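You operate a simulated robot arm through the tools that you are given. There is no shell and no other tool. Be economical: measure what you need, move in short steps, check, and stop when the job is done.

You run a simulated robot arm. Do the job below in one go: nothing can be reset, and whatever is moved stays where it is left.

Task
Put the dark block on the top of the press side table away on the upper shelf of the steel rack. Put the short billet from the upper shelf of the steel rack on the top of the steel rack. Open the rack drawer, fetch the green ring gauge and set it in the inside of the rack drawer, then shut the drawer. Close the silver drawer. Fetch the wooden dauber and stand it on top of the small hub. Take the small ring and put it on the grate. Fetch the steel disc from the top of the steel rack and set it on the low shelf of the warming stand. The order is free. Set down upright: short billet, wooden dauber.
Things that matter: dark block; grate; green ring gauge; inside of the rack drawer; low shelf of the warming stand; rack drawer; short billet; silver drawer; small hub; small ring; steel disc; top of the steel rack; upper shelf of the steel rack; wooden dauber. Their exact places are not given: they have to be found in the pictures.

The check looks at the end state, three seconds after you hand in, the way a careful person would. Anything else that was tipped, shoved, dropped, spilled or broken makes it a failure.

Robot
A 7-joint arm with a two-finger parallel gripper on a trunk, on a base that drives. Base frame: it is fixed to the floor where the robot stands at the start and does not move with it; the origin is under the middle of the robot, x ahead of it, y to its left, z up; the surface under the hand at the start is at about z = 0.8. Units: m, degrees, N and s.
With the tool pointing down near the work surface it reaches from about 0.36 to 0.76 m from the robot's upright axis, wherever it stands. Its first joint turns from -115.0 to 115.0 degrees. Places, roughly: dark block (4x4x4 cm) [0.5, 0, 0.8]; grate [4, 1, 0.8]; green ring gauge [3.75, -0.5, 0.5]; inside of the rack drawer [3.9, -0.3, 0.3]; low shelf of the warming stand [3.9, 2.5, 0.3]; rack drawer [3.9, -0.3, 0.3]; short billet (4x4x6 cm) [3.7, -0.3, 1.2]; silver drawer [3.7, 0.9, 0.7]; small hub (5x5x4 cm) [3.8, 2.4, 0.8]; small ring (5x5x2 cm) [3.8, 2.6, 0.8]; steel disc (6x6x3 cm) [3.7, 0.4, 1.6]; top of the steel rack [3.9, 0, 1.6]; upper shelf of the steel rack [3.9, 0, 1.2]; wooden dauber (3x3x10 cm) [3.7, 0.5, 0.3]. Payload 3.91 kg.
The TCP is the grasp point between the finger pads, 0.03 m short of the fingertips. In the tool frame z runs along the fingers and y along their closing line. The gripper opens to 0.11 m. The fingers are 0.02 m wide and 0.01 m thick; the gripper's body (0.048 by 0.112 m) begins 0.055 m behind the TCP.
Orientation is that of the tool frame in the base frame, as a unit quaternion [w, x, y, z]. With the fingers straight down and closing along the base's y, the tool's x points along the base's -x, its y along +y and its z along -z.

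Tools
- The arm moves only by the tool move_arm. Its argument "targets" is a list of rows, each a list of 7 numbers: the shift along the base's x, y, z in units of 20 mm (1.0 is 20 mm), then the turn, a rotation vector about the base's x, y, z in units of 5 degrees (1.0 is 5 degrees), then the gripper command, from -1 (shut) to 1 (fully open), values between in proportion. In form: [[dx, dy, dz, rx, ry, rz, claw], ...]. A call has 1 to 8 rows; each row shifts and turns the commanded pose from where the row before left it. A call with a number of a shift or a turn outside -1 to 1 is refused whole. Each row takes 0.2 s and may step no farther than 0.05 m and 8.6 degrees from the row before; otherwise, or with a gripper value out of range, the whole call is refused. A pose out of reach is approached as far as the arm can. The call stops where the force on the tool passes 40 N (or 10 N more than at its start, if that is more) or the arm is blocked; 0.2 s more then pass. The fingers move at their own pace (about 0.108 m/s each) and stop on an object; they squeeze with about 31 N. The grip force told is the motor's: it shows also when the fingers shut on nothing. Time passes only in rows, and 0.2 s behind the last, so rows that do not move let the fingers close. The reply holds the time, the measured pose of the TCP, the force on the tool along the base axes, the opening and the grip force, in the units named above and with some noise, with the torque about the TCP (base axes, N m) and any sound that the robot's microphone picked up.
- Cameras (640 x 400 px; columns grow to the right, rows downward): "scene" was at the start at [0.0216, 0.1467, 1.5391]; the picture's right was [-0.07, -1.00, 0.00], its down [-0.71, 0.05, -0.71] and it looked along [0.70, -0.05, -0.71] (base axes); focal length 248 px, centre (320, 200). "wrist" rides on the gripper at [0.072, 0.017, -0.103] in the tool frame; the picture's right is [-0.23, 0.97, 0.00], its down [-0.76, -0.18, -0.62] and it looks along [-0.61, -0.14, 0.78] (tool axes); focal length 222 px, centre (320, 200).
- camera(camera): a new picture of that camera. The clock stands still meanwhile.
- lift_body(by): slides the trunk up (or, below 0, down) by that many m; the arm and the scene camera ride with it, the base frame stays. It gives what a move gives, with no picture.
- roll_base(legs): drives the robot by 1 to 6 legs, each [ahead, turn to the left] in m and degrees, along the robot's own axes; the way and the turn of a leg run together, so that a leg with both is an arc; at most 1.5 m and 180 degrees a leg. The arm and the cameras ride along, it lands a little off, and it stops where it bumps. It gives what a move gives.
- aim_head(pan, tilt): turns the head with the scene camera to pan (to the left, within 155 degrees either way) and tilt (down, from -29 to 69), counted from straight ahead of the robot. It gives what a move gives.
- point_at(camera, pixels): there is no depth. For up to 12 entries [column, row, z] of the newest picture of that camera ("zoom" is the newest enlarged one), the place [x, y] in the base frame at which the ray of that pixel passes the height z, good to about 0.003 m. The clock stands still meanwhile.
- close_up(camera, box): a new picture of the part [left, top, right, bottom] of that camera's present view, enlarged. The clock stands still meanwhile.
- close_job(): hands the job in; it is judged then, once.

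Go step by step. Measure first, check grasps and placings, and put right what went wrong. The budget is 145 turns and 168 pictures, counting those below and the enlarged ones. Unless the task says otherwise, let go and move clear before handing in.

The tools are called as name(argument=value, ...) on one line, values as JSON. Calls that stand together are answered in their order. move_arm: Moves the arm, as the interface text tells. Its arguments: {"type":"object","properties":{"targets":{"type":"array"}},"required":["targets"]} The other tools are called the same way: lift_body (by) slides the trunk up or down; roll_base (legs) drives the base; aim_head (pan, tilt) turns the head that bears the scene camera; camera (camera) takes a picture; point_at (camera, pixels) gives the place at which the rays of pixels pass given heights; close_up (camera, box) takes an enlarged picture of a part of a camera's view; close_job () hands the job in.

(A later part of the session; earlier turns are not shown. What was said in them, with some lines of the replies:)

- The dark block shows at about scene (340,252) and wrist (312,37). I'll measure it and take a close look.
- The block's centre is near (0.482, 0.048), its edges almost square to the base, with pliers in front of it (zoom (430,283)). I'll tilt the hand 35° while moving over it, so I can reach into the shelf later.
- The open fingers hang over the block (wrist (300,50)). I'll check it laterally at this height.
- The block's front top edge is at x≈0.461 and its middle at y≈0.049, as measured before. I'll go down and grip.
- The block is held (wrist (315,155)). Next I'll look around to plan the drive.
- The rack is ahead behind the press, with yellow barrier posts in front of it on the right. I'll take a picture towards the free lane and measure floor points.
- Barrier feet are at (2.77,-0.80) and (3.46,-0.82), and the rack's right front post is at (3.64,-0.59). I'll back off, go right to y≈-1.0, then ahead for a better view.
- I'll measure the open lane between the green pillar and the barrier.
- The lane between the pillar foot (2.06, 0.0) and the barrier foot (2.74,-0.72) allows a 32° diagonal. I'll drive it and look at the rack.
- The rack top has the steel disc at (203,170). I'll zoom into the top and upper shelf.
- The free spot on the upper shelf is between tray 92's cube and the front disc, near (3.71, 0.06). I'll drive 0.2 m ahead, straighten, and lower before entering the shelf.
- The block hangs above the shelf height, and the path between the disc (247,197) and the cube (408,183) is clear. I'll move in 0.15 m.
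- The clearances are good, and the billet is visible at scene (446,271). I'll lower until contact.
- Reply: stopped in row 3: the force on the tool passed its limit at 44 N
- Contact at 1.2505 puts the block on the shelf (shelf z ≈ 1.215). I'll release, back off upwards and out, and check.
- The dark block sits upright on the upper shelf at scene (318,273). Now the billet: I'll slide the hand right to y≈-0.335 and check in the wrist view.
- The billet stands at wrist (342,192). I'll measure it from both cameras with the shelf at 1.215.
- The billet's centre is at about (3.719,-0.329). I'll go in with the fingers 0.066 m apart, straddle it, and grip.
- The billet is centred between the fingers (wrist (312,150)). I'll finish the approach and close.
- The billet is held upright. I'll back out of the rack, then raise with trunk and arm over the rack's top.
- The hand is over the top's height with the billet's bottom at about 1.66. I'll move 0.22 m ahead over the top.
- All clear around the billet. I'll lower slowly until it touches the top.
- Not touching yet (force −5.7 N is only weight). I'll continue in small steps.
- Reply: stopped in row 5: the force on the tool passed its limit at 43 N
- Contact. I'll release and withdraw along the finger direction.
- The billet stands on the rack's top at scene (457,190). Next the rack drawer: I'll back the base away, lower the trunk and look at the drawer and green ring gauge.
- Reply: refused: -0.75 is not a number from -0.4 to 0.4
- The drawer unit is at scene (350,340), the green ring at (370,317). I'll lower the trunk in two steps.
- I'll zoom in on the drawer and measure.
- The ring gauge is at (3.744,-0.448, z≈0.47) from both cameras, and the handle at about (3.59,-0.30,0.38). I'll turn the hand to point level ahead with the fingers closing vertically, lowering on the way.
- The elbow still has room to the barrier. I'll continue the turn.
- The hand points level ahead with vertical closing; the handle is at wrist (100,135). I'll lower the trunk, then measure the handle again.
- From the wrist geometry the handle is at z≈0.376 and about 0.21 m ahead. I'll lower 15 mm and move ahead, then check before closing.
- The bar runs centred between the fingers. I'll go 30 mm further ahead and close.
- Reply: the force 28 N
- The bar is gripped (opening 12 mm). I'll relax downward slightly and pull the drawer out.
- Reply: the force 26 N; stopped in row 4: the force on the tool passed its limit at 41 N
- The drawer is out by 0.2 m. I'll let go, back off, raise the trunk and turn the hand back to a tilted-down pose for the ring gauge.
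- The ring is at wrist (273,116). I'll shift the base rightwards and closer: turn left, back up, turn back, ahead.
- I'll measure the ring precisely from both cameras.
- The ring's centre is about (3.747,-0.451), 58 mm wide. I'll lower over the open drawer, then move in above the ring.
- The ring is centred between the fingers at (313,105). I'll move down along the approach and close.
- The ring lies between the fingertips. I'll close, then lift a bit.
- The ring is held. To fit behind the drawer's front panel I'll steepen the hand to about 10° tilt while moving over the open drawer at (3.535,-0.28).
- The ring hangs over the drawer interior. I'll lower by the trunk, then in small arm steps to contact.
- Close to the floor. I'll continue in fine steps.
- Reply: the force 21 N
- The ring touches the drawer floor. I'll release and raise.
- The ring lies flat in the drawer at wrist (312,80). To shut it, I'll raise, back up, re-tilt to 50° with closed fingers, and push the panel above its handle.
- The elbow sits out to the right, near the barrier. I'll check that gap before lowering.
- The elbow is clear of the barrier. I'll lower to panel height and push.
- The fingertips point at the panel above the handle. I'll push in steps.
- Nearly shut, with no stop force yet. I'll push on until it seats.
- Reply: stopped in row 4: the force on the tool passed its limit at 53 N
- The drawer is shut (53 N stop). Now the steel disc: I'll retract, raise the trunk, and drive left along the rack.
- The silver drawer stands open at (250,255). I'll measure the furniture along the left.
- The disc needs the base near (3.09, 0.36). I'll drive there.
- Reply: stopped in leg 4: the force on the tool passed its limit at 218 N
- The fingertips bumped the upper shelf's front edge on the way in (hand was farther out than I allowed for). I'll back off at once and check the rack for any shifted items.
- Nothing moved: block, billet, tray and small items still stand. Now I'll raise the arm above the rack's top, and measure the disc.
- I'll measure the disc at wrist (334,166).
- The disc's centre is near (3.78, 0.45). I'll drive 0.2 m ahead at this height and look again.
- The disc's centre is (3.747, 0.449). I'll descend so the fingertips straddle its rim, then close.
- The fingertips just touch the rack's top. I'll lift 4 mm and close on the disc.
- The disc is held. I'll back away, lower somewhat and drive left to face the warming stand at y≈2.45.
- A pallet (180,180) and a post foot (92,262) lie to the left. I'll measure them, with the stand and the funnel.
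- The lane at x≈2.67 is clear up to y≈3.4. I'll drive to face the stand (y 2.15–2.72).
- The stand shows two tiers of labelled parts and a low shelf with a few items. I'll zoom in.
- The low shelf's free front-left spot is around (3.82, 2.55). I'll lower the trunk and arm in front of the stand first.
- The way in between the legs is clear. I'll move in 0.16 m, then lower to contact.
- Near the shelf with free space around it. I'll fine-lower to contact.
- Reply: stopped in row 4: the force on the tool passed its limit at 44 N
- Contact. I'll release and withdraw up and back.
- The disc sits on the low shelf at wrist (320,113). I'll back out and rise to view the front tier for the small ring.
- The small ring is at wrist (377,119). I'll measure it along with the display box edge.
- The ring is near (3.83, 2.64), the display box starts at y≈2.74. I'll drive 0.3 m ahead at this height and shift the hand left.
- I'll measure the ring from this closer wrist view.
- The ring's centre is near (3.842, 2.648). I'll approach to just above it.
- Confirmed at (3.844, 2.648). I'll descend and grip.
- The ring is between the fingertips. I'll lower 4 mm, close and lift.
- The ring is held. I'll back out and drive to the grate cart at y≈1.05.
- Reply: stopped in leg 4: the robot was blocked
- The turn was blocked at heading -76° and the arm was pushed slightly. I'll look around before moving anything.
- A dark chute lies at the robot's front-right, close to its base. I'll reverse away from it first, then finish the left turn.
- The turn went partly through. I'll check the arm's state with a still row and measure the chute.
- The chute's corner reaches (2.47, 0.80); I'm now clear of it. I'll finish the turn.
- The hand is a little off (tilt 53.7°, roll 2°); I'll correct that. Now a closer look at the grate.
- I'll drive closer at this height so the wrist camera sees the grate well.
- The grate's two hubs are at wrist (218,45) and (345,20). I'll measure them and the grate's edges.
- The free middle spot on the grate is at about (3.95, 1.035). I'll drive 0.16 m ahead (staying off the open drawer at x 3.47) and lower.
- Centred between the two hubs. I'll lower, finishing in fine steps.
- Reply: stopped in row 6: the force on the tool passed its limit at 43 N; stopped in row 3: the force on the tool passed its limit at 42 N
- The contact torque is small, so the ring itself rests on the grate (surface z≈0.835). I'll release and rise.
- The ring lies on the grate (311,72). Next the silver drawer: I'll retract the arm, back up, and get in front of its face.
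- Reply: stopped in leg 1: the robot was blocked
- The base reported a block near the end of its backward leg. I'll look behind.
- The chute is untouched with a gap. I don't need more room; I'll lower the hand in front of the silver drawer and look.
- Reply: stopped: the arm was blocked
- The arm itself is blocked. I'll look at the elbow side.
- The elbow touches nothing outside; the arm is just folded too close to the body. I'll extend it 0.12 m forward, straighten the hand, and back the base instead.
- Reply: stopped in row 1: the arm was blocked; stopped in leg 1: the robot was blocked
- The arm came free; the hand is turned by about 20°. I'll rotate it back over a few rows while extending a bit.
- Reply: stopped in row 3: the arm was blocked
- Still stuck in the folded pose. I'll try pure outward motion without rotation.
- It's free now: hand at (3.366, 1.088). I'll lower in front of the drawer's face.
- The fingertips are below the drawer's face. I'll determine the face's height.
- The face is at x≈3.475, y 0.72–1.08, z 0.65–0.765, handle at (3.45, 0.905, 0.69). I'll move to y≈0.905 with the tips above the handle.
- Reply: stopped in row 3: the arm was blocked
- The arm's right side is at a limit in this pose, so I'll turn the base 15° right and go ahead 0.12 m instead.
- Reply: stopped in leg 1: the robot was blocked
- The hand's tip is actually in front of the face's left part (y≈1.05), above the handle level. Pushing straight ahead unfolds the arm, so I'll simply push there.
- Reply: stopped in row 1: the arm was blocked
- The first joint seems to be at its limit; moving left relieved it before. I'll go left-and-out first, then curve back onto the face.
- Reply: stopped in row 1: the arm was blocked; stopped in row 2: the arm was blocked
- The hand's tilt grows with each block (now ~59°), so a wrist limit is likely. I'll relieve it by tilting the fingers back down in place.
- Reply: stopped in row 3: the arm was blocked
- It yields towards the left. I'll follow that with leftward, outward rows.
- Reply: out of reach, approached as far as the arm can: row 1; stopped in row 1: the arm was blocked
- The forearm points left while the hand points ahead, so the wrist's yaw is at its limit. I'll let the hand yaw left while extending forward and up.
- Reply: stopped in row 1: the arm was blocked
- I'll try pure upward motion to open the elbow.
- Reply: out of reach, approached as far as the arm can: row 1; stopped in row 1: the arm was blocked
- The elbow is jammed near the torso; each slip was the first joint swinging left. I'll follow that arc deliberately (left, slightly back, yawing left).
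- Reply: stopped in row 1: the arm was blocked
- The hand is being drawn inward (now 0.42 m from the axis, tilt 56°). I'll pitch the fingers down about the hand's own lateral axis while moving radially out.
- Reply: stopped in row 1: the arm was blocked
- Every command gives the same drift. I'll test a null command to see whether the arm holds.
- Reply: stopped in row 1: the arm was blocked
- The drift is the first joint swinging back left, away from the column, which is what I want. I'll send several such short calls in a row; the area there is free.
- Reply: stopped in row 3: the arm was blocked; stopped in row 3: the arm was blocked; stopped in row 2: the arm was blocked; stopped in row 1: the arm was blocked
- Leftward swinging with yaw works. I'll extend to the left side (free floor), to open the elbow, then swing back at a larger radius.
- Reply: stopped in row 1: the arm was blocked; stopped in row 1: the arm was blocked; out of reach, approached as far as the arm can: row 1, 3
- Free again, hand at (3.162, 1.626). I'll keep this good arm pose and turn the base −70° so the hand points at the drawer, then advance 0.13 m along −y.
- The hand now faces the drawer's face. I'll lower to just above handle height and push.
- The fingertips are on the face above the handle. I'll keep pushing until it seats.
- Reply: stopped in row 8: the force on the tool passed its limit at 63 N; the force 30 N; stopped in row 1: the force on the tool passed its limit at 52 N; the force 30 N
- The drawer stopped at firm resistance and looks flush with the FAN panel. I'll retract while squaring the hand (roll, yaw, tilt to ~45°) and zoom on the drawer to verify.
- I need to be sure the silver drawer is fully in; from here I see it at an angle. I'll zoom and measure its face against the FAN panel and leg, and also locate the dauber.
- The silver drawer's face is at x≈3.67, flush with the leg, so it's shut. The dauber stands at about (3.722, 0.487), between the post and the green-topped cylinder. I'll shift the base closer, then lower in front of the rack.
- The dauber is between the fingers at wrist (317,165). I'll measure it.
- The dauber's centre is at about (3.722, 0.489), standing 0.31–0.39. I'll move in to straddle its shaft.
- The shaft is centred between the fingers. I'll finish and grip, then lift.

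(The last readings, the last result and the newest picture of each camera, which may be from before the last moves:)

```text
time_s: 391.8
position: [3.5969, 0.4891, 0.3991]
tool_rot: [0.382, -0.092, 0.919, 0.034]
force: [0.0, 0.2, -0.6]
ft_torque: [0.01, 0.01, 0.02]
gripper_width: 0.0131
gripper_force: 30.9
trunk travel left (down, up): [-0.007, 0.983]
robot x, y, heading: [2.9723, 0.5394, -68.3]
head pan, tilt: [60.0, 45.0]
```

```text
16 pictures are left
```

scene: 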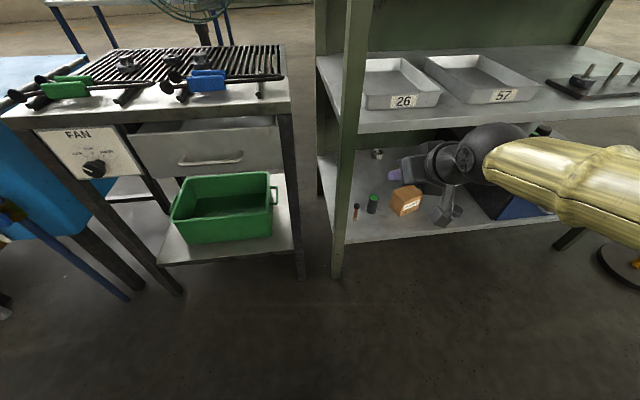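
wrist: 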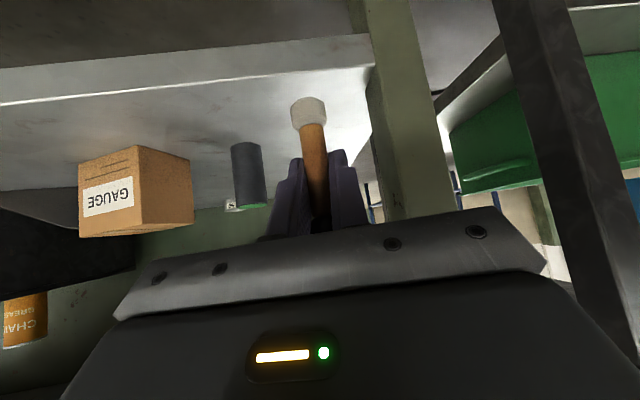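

The dauber is held by its shaft. I'll retract, raise, and reverse along x≈2.97 to the warming stand, keeping this arm pose.

move_arm(targets=[[-1, 0, 0, 0, 0, 0, -1], [-1, 0, 0, 0, 0, 0, -1], [-1, 0, 0, 0, 0, 0, -1], [-1, 0, 0, 0, 0, 0, -1], [-0.5, 0, 0, 0, 0, 0, -1]])

lift_body(by=0.4)

lift_body(by=0.2)

roll_base(legs=[[0, -21.5], [-1.0, 0], [-0.95, 0], [0, 21.5]])

camera(camera="wrist")

```text
time_s: 393.0
position: [3.507, 0.4867, 0.3999]
tool_rot: [0.381, -0.091, 0.919, 0.034]
force: [1.1, -0.1, 0.0]
ft_torque: [0.02, -0.01, 0.01]
gripper_width: 0.0134
gripper_force: 30.9
trunk travel left (down, up): [-0.007, 0.983]
robot x, y, heading: [2.9661, 0.5419, -68.3]
head pan, tilt: [60.0, 45.0]
```

```text
time_s: 396.9
position: [3.5065, 0.4873, 0.8005]
tool_rot: [0.381, -0.092, 0.919, 0.034]
force: [-0.5, -0.8, -1.1]
ft_torque: [0.01, 0.02, -0.01]
gripper_width: 0.0134
gripper_force: 30.8
trunk travel left (down, up): [-0.407, 0.583]
robot x, y, heading: [2.9697, 0.5426, -68.5]
head pan, tilt: [60.0, 45.0]
```

```text
time_s: 399.0
position: [3.5067, 0.4872, 0.9994]
tool_rot: [0.382, -0.091, 0.919, 0.034]
force: [0.5, 0.3, -0.6]
ft_torque: [-0.02, -0.05, -0.01]
gripper_width: 0.0133
gripper_force: 30.9
trunk travel left (down, up): [-0.607, 0.383]
robot x, y, heading: [2.9712, 0.5403, -68.7]
head pan, tilt: [60.0, 45.0]
```

```text
time_s: 413.7
position: [3.5256, 2.4532, 0.9999]
tool_rot: [0.381, -0.089, 0.92, 0.033]
force: [0.0, -0.3, 0.5]
ft_torque: [0.02, 0.0, -0.02]
gripper_width: 0.0134
gripper_force: 31.0
trunk travel left (down, up): [-0.607, 0.383]
robot x, y, heading: [2.989, 2.5099, -68.7]
head pan, tilt: [60.0, 45.0]
```

```text
15 pictures are left
```

wrist: 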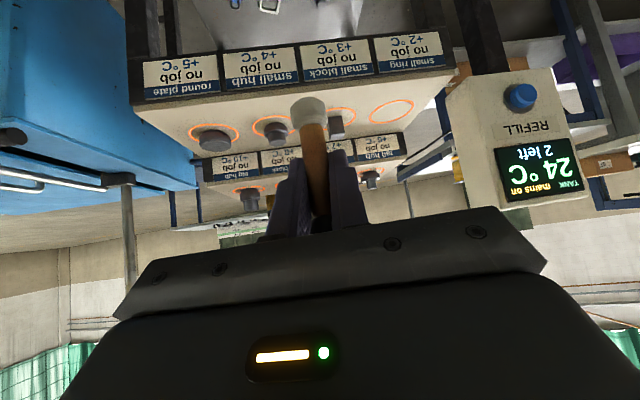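

The small hub is at wrist (277,132). I'll shift the base closer and measure the hub from nearer.

roll_base(legs=[[0, 20], [0.12, 0], [0, -20]])

move_arm(targets=[[0.5, 0.5, 0, 0, 0, 0, -1], [0.5, 0.5, 0, 0, 0, 0, -1], [0.5, 0, 0, 0, 0, 0, -1], [0.5, 0, 0, 0, 0, 0, -1]])

camera(camera="wrist")

close_up(camera="wrist", box=[180, 0, 400, 140])

```text
time_s: 417.9
position: [3.6052, 2.3689, 1.0002]
tool_rot: [0.381, -0.092, 0.919, 0.034]
force: [-0.5, -0.1, 0.2]
ft_torque: [0.02, 0.0, -0.02]
gripper_width: 0.0133
gripper_force: 30.9
trunk travel left (down, up): [-0.607, 0.383]
robot x, y, heading: [3.0682, 2.419, -68.5]
head pan, tilt: [60.0, 45.0]
```

```text
time_s: 418.9
position: [3.6449, 2.3906, 0.9981]
tool_rot: [0.381, -0.093, 0.919, 0.035]
force: [-0.3, 0.1, -0.6]
ft_torque: [0.0, 0.0, 0.03]
gripper_width: 0.0131
gripper_force: 31.0
trunk travel left (down, up): [-0.607, 0.383]
robot x, y, heading: [3.0681, 2.4242, -68.3]
head pan, tilt: [60.0, 45.0]
```

```text
14 pictures are left
```

wrist: 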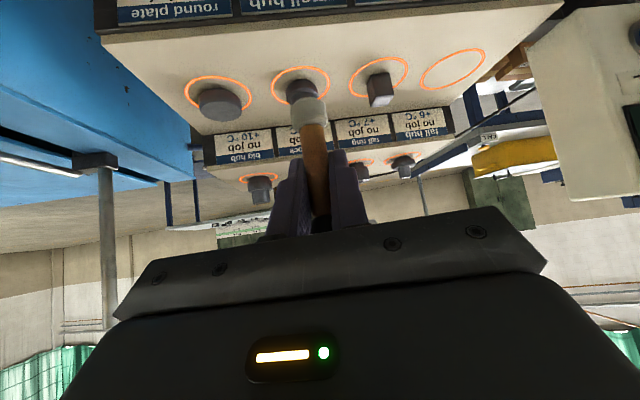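

```text
2.86 times, centred on (290, 70) of wrist
```

zoom: 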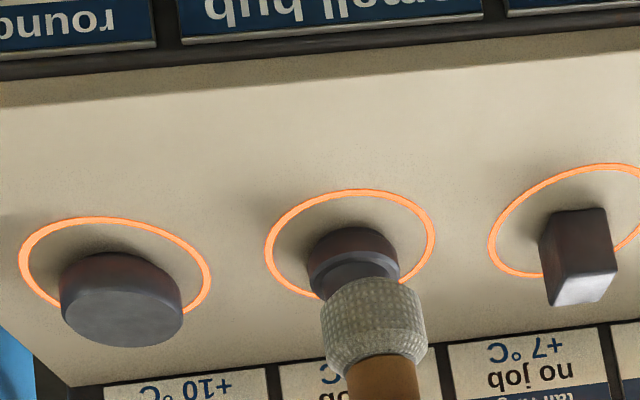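

The hub's top is hidden by the dauber's foot; its glow circle's centre gives the position. I'll measure all four circles on the tier.

point_at(camera="wrist", pixels=[[300.5, 85, 0.8], [218.3, 92, 0.8], [378, 77, 0.8], [453, 69.5, 0.8], [309, 112, 0.95], [300.5, 85, 0.81], [453, 69.5, 0.81]])

aim_head(pan=72, tilt=42)

close_up(camera="scene", box=[220, 120, 420, 245])

```text
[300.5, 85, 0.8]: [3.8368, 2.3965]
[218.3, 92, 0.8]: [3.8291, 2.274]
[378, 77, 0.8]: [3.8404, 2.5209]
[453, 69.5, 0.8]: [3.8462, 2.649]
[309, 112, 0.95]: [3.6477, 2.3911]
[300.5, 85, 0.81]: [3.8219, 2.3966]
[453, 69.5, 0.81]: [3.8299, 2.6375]
```

```text
time_s: 419.7
position: [3.6439, 2.3908, 0.9998]
tool_rot: [0.381, -0.092, 0.919, 0.034]
force: [-0.7, 0.1, -0.8]
ft_torque: [-0.04, 0.03, 0.0]
gripper_width: 0.0131
gripper_force: 31.3
trunk travel left (down, up): [-0.607, 0.383]
robot x, y, heading: [3.065, 2.421, -68.2]
head pan, tilt: [72.0, 42.0]
```

```text
3.20 times, centred on (320, 182) of scene
```

zoom: 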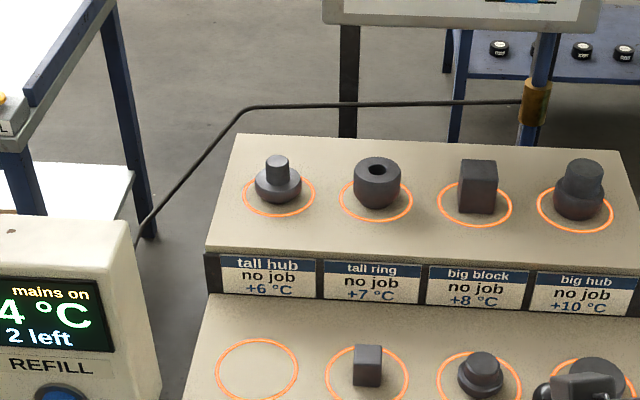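

Circle centres fit a straight row; the hub is at (3.837, 2.3965). I'll cross-check with the scene zoom.

point_at(camera="zoom", pixels=[[481, 358, 0.84], [481, 358, 0.83], [479, 384, 0.8], [257, 370, 0.8], [367, 378, 0.8]])

close_up(camera="scene", box=[320, 200, 420, 262])

```text
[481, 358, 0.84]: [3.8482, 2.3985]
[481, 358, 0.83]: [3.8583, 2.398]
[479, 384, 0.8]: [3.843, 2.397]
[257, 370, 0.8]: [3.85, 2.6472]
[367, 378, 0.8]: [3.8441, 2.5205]
```

```text
6.40 times, centred on (370, 231) of scene
```

zoom: 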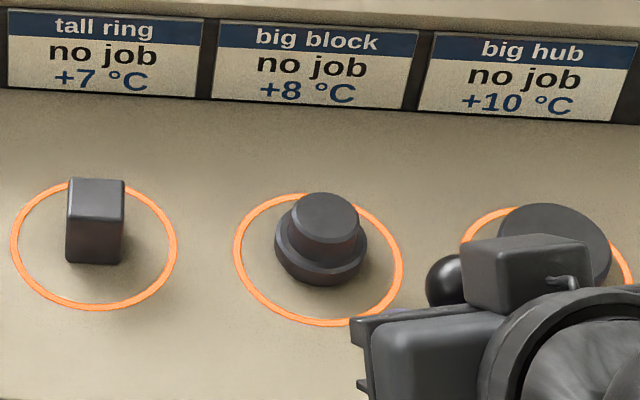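

point_at(camera="zoom", pixels=[[326, 214, 0.84], [326, 214, 0.838], [319, 258, 0.8], [322, 262, 0.8]])

point_at(camera="wrist", pixels=[[309, 112, 0.957], [309, 110, 0.957]])

```text
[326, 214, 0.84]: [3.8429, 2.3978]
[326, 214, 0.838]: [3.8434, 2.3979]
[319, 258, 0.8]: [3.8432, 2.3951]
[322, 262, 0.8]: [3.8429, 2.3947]
```

```text
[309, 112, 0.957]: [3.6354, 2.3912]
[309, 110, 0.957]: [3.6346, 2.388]
```

The hub's top centre is (3.842, 2.397, 0.84). The dauber's foot sits about 7 mm behind the TCP, so I'll aim the TCP at (3.849, 2.399) and stop above.

move_arm(targets=[[1, 0.03, -0.3, 0, 0, 0, -1], [1, 0.03, -0.3, 0, 0, 0, -1], [1, 0.03, -0.3, 0, 0, 0, -1], [1, 0.03, -0.3, 0, 0, 0, -1], [1, 0.03, -0.3, 0, 0, 0, -1], [1, 0.03, -0.3, 0, 0, 0, -1], [1, 0.03, -0.3, 0, 0, 0, -1], [1, 0.03, -0.3, 0, 0, 0, -1]])

move_arm(targets=[[1, 0.05, -0.5, 0, 0, 0, -1], [1, 0.05, -0.5, 0, 0, 0, -1], [0.25, 0, -0.5, 0, 0, 0, -1]])

close_up(camera="wrist", box=[210, 40, 410, 165])

close_up(camera="scene", box=[320, 190, 440, 265])

```text
time_s: 421.5
position: [3.8037, 2.3942, 0.9501]
tool_rot: [0.381, -0.092, 0.919, 0.034]
force: [0.0, -0.2, 0.6]
ft_torque: [0.01, 0.0, 0.01]
gripper_width: 0.0134
gripper_force: 31.1
trunk travel left (down, up): [-0.607, 0.383]
robot x, y, heading: [3.0714, 2.4239, -68.6]
head pan, tilt: [72.0, 42.0]
```

```text
time_s: 422.3
position: [3.8493, 2.3959, 0.9208]
tool_rot: [0.38, -0.092, 0.92, 0.034]
force: [-0.9, -0.3, -0.4]
ft_torque: [0.01, -0.01, 0.01]
gripper_width: 0.0133
gripper_force: 31.0
trunk travel left (down, up): [-0.607, 0.383]
robot x, y, heading: [3.068, 2.4203, -68.3]
head pan, tilt: [72.0, 42.0]
```

```text
3.20 times, centred on (310, 102) of wrist
```

zoom: 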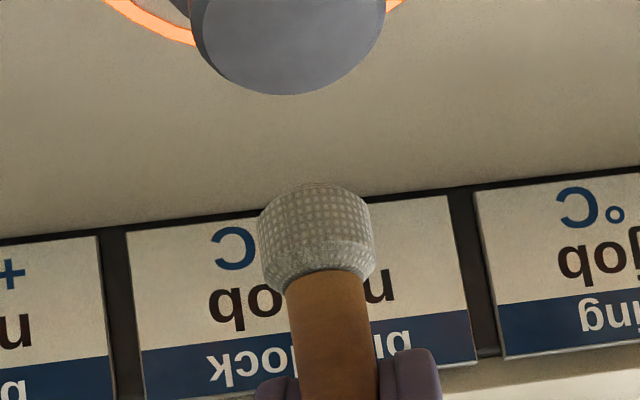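

```text
5.33 times, centred on (380, 228) of scene
```

zoom: 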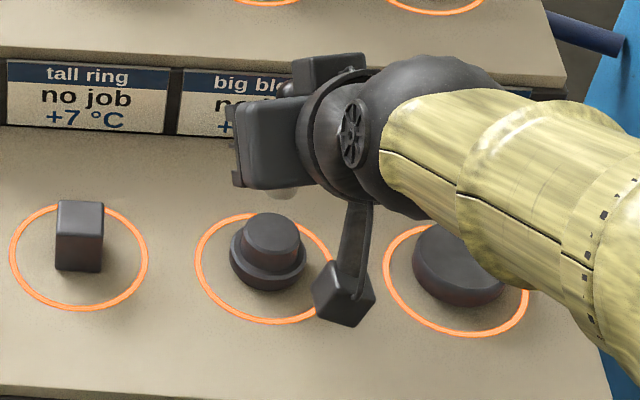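

I'll check the foot's and hub's positions numerically in both views.

point_at(camera="zoom", pixels=[[285, 198, 0.877], [285, 192, 0.885], [272, 230, 0.84]])

camera(camera="wrist")

point_at(camera="wrist", pixels=[[301, 50, 0.84], [301, 69, 0.84], [308, 99, 0.877], [308, 112, 0.885], [272, 45, 0.84], [330, 40, 0.84]])

```text
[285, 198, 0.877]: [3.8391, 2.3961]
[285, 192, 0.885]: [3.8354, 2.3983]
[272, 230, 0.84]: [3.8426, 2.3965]
```

```text
8 pictures are left
```

wrist: 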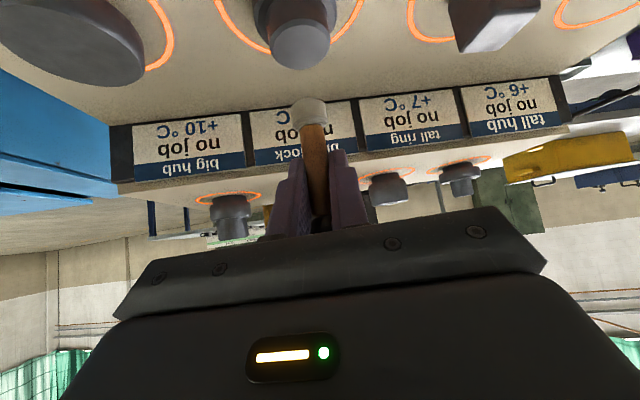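

```text
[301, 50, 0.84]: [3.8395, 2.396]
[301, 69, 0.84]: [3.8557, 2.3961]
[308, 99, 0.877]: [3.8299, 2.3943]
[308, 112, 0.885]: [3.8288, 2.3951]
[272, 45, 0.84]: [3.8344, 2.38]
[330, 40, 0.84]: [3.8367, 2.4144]
```

Foot (3.839, 2.396) and hub top (3.842, 2.397) agree within 3 mm. I'll lower straight to contact.

move_arm(targets=[[0.05, 0, -0.6, 0, 0, 0, -1], [0.05, 0, -0.5, 0, 0, 0, -1], [0, 0, -0.3, 0, 0, 0, -1], [0, 0, -0.2, 0, 0, 0, -1], [0, 0, -0.15, 0, 0, 0, -1], [0, 0, -0.15, 0, 0, 0, -1], [0, 0, -0.15, 0, 0, 0, -1], [0, 0, -0.15, 0, 0, 0, -1]])

```text
time_s: 424.1
position: [3.8507, 2.3966, 0.8822]
tool_rot: [0.386, -0.092, 0.917, 0.034]
force: [4.2, -0.8, 25.5]
ft_torque: [0.04, -0.24, 0.02]
gripper_width: 0.0138
gripper_force: 31.0
trunk travel left (down, up): [-0.607, 0.383]
robot x, y, heading: [3.0723, 2.4186, -68.4]
head pan, tilt: [72.0, 42.0]
```

Contact at the expected height (25 N). I'll ease up 4 mm of command to take off the load, and check.

move_arm(targets=[[0, 0, 0.2, 0, 0, 0, -1], [0, 0, 0, 0, 0, 0, -1]])

close_up(camera="wrist", box=[210, 40, 410, 165])

```text
time_s: 424.7
position: [3.8508, 2.3962, 0.883]
tool_rot: [0.381, -0.094, 0.919, 0.036]
force: [5.5, 0.7, 16.5]
ft_torque: [0.01, -0.32, 0.0]
gripper_width: 0.0135
gripper_force: 30.9
trunk travel left (down, up): [-0.607, 0.383]
robot x, y, heading: [3.0668, 2.4235, -68.3]
head pan, tilt: [72.0, 42.0]
```

```text
3.20 times, centred on (310, 102) of wrist
```

zoom: 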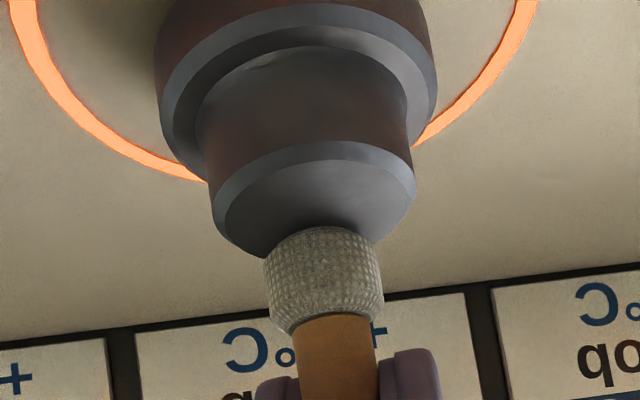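

The view suggests the foot may sit toward the far side of the hub's top. I'll measure that precisely.

point_at(camera="zoom", pixels=[[322, 228, 0.84], [313, 145, 0.84], [313, 258, 0.84], [215, 200, 0.84], [413, 185, 0.84], [265, 262, 0.84], [382, 250, 0.84], [322, 228, 0.847]])

```text
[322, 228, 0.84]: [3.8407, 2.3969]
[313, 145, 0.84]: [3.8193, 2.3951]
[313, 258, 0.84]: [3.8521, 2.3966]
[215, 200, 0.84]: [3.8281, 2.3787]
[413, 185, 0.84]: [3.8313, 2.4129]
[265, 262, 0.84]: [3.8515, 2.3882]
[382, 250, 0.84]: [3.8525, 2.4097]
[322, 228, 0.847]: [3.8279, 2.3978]
```

In the same-plane wrist measure, the foot's centre (≈3.851) is ~14 mm beyond the hub's centre. I'll raise 10 mm, move back 13 mm and 3 mm right, and set down again.

move_arm(targets=[[0, 0, 0.6, 0, 0, 0, -1], [-0.35, -0.08, 0, 0, 0, 0, -1], [-0.32, -0.07, 0, 0, 0, 0, -1], [0, 0, -0.3, 0, 0, 0, -1], [0, 0, -0.15, 0, 0, 0, -1], [0, 0, -0.1, 0, 0, 0, -1], [0, 0, -0.1, 0, 0, 0, -1]])

close_up(camera="wrist", box=[210, 40, 410, 165])

```text
time_s: 426.3
position: [3.8377, 2.3935, 0.8812]
tool_rot: [0.383, -0.092, 0.918, 0.034]
force: [-0.4, -0.2, 8.8]
ft_torque: [0.09, 0.01, 0.0]
gripper_width: 0.0131
gripper_force: 31.1
trunk travel left (down, up): [-0.607, 0.383]
robot x, y, heading: [3.0703, 2.4203, -68.3]
head pan, tilt: [72.0, 42.0]
```

```text
3.20 times, centred on (310, 102) of wrist
```

zoom: 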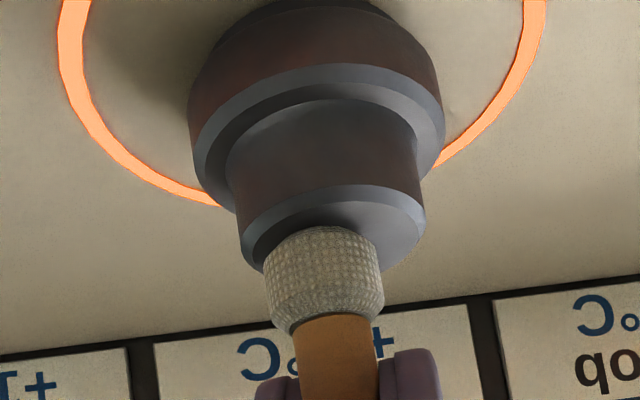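

Better; still about 7 mm toward the far side. One more small correction of −7 mm x, +1.5 mm y.

move_arm(targets=[[0, 0, 0.5, 0, 0, 0, -1], [-0.36, 0.08, 0, 0, 0, 0, -1], [0, 0, -0.2, 0, 0, 0, -1], [0, 0, -0.15, 0, 0, 0, -1], [0, 0, -0.1, 0, 0, 0, -1], [0, 0, -0.1, 0, 0, 0, -1]])

close_up(camera="wrist", box=[210, 40, 410, 165])

```text
time_s: 427.7
position: [3.831, 2.3949, 0.8816]
tool_rot: [0.383, -0.093, 0.918, 0.035]
force: [-2.8, -0.7, 11.4]
ft_torque: [0.02, 0.03, -0.01]
gripper_width: 0.0133
gripper_force: 31.3
trunk travel left (down, up): [-0.607, 0.383]
robot x, y, heading: [3.0668, 2.4232, -68.1]
head pan, tilt: [72.0, 42.0]
```

```text
3.20 times, centred on (310, 102) of wrist
```

zoom: 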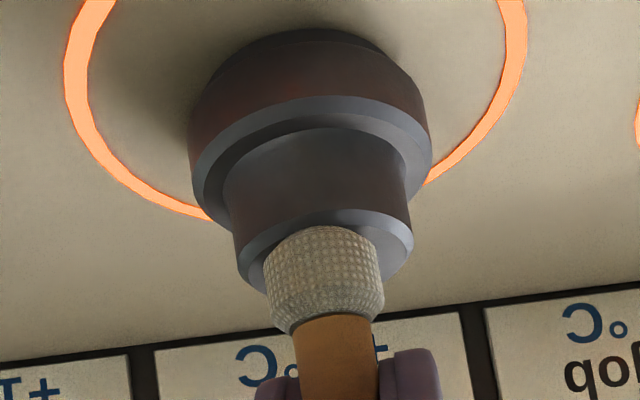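

The foot is now centred on the hub's top. I'll ease the load, open, and withdraw backward along the finger direction.

move_arm(targets=[[0, 0, 0.1, 0, 0, 0, -1], [0, 0, 0, 0, 0, 0, -0.5], [0, 0, 0, 0, 0, 0, 0.0], [0, 0, 0, 0, 0, 0, 0.0], [-0.35, -0.07, 0.35, 0, 0, 0, 0.0], [-0.69, -0.14, 0.69, 0, 0, 0, 0.0], [-0.69, -0.14, 0.69, 0, 0, 0, 0.0], [-0.69, -0.14, 0.69, 0, 0, 0, 0.0]])

camera(camera="wrist")

```text
time_s: 429.5
position: [3.7809, 2.3855, 0.9301]
tool_rot: [0.381, -0.092, 0.919, 0.033]
force: [0.0, 0.3, -0.7]
ft_torque: [-0.02, -0.01, 0.02]
gripper_width: 0.055
gripper_force: 0.2
trunk travel left (down, up): [-0.607, 0.383]
robot x, y, heading: [3.0662, 2.4214, -68.4]
head pan, tilt: [72.0, 42.0]
```

```text
4 pictures are left
```

wrist: 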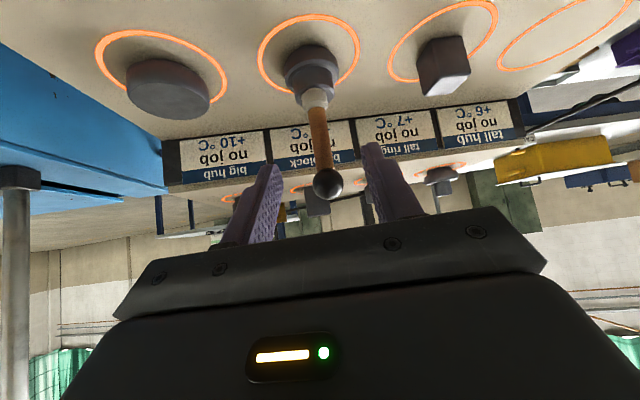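

The dauber stands on the small hub by itself. I'll withdraw fully and take a final look.

move_arm(targets=[[-0.69, -0.14, 0.69, 0, 0, 0, 0], [-0.69, -0.14, 0.69, 0, 0, 0, 0], [-0.69, -0.14, 0.69, 0, 0, 0, 0], [-0.69, -0.14, 0.69, 0, 0, 0, 0], [-0.8, -0.1, 0.3, 0, 0, 0, 0], [-0.8, 0, 0, 0, 0, 0, 0]])

camera(camera="scene")

```text
time_s: 430.9
position: [3.6951, 2.3727, 0.9919]
tool_rot: [0.381, -0.091, 0.919, 0.034]
force: [-0.2, 0.4, -0.3]
ft_torque: [0.02, 0.0, 0.02]
gripper_width: 0.0549
gripper_force: 0.0
trunk travel left (down, up): [-0.607, 0.383]
robot x, y, heading: [3.0677, 2.4217, -68.4]
head pan, tilt: [72.0, 42.0]
```

```text
3 pictures are left
```

scene: 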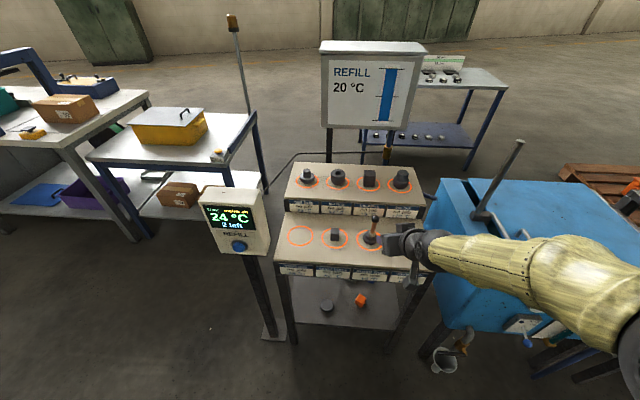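

The dauber stands on the hub and the disc is on the low shelf (327,307). One last side-on check of the silver drawer from here.

aim_head(pan=3, tilt=25)

close_up(camera="scene", box=[220, 120, 460, 270])

```text
time_s: 432.3
position: [3.6966, 2.3724, 0.992]
tool_rot: [0.381, -0.092, 0.919, 0.034]
force: [0.6, -0.1, 0.8]
ft_torque: [0.03, 0.04, -0.01]
gripper_width: 0.0553
gripper_force: 0.0
trunk travel left (down, up): [-0.607, 0.383]
robot x, y, heading: [3.0687, 2.4241, -68.3]
head pan, tilt: [3.0, 25.0]
```

```text
2.67 times, centred on (340, 195) of scene
```

zoom: 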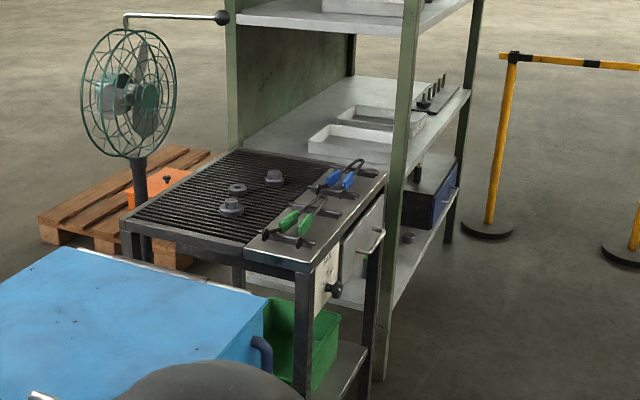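

The silver drawer's face is flush under the table, the small ring lies on the grate between the two hubs, and the rack drawer is shut. The hand is clear, so I'm handing in.

close_job()

```text
The job is handed in.
```

I handed the job in with all seven parts of the task carried out; the last pictures showed each item in place and nothing tipped or knocked over.

- **Dark block:** it stands on the upper shelf of the steel rack.
- **Short billet:** it stands upright on the top of the steel rack.
- **Green ring gauge:** it lies flat inside the rack drawer, and the drawer is shut.
- **Silver drawer:** I pushed it in until it met a firm stop, and its face looks flush with the table leg.
- **Wooden dauber:** it stands upright on the small hub, centred after two small corrections.
- **Small ring:** it lies on the grate between the two hubs.
- **Steel disc:** it sits on the low shelf of the warming stand.

**Bumps:** the fingertips hit the front edge of the rack's upper shelf (218 N). Later, a turn by the dark chute next to the press was blocked, probably because the base touched it. Pictures afterwards showed nothing moved on the rack and no sign that the chute had shifted.
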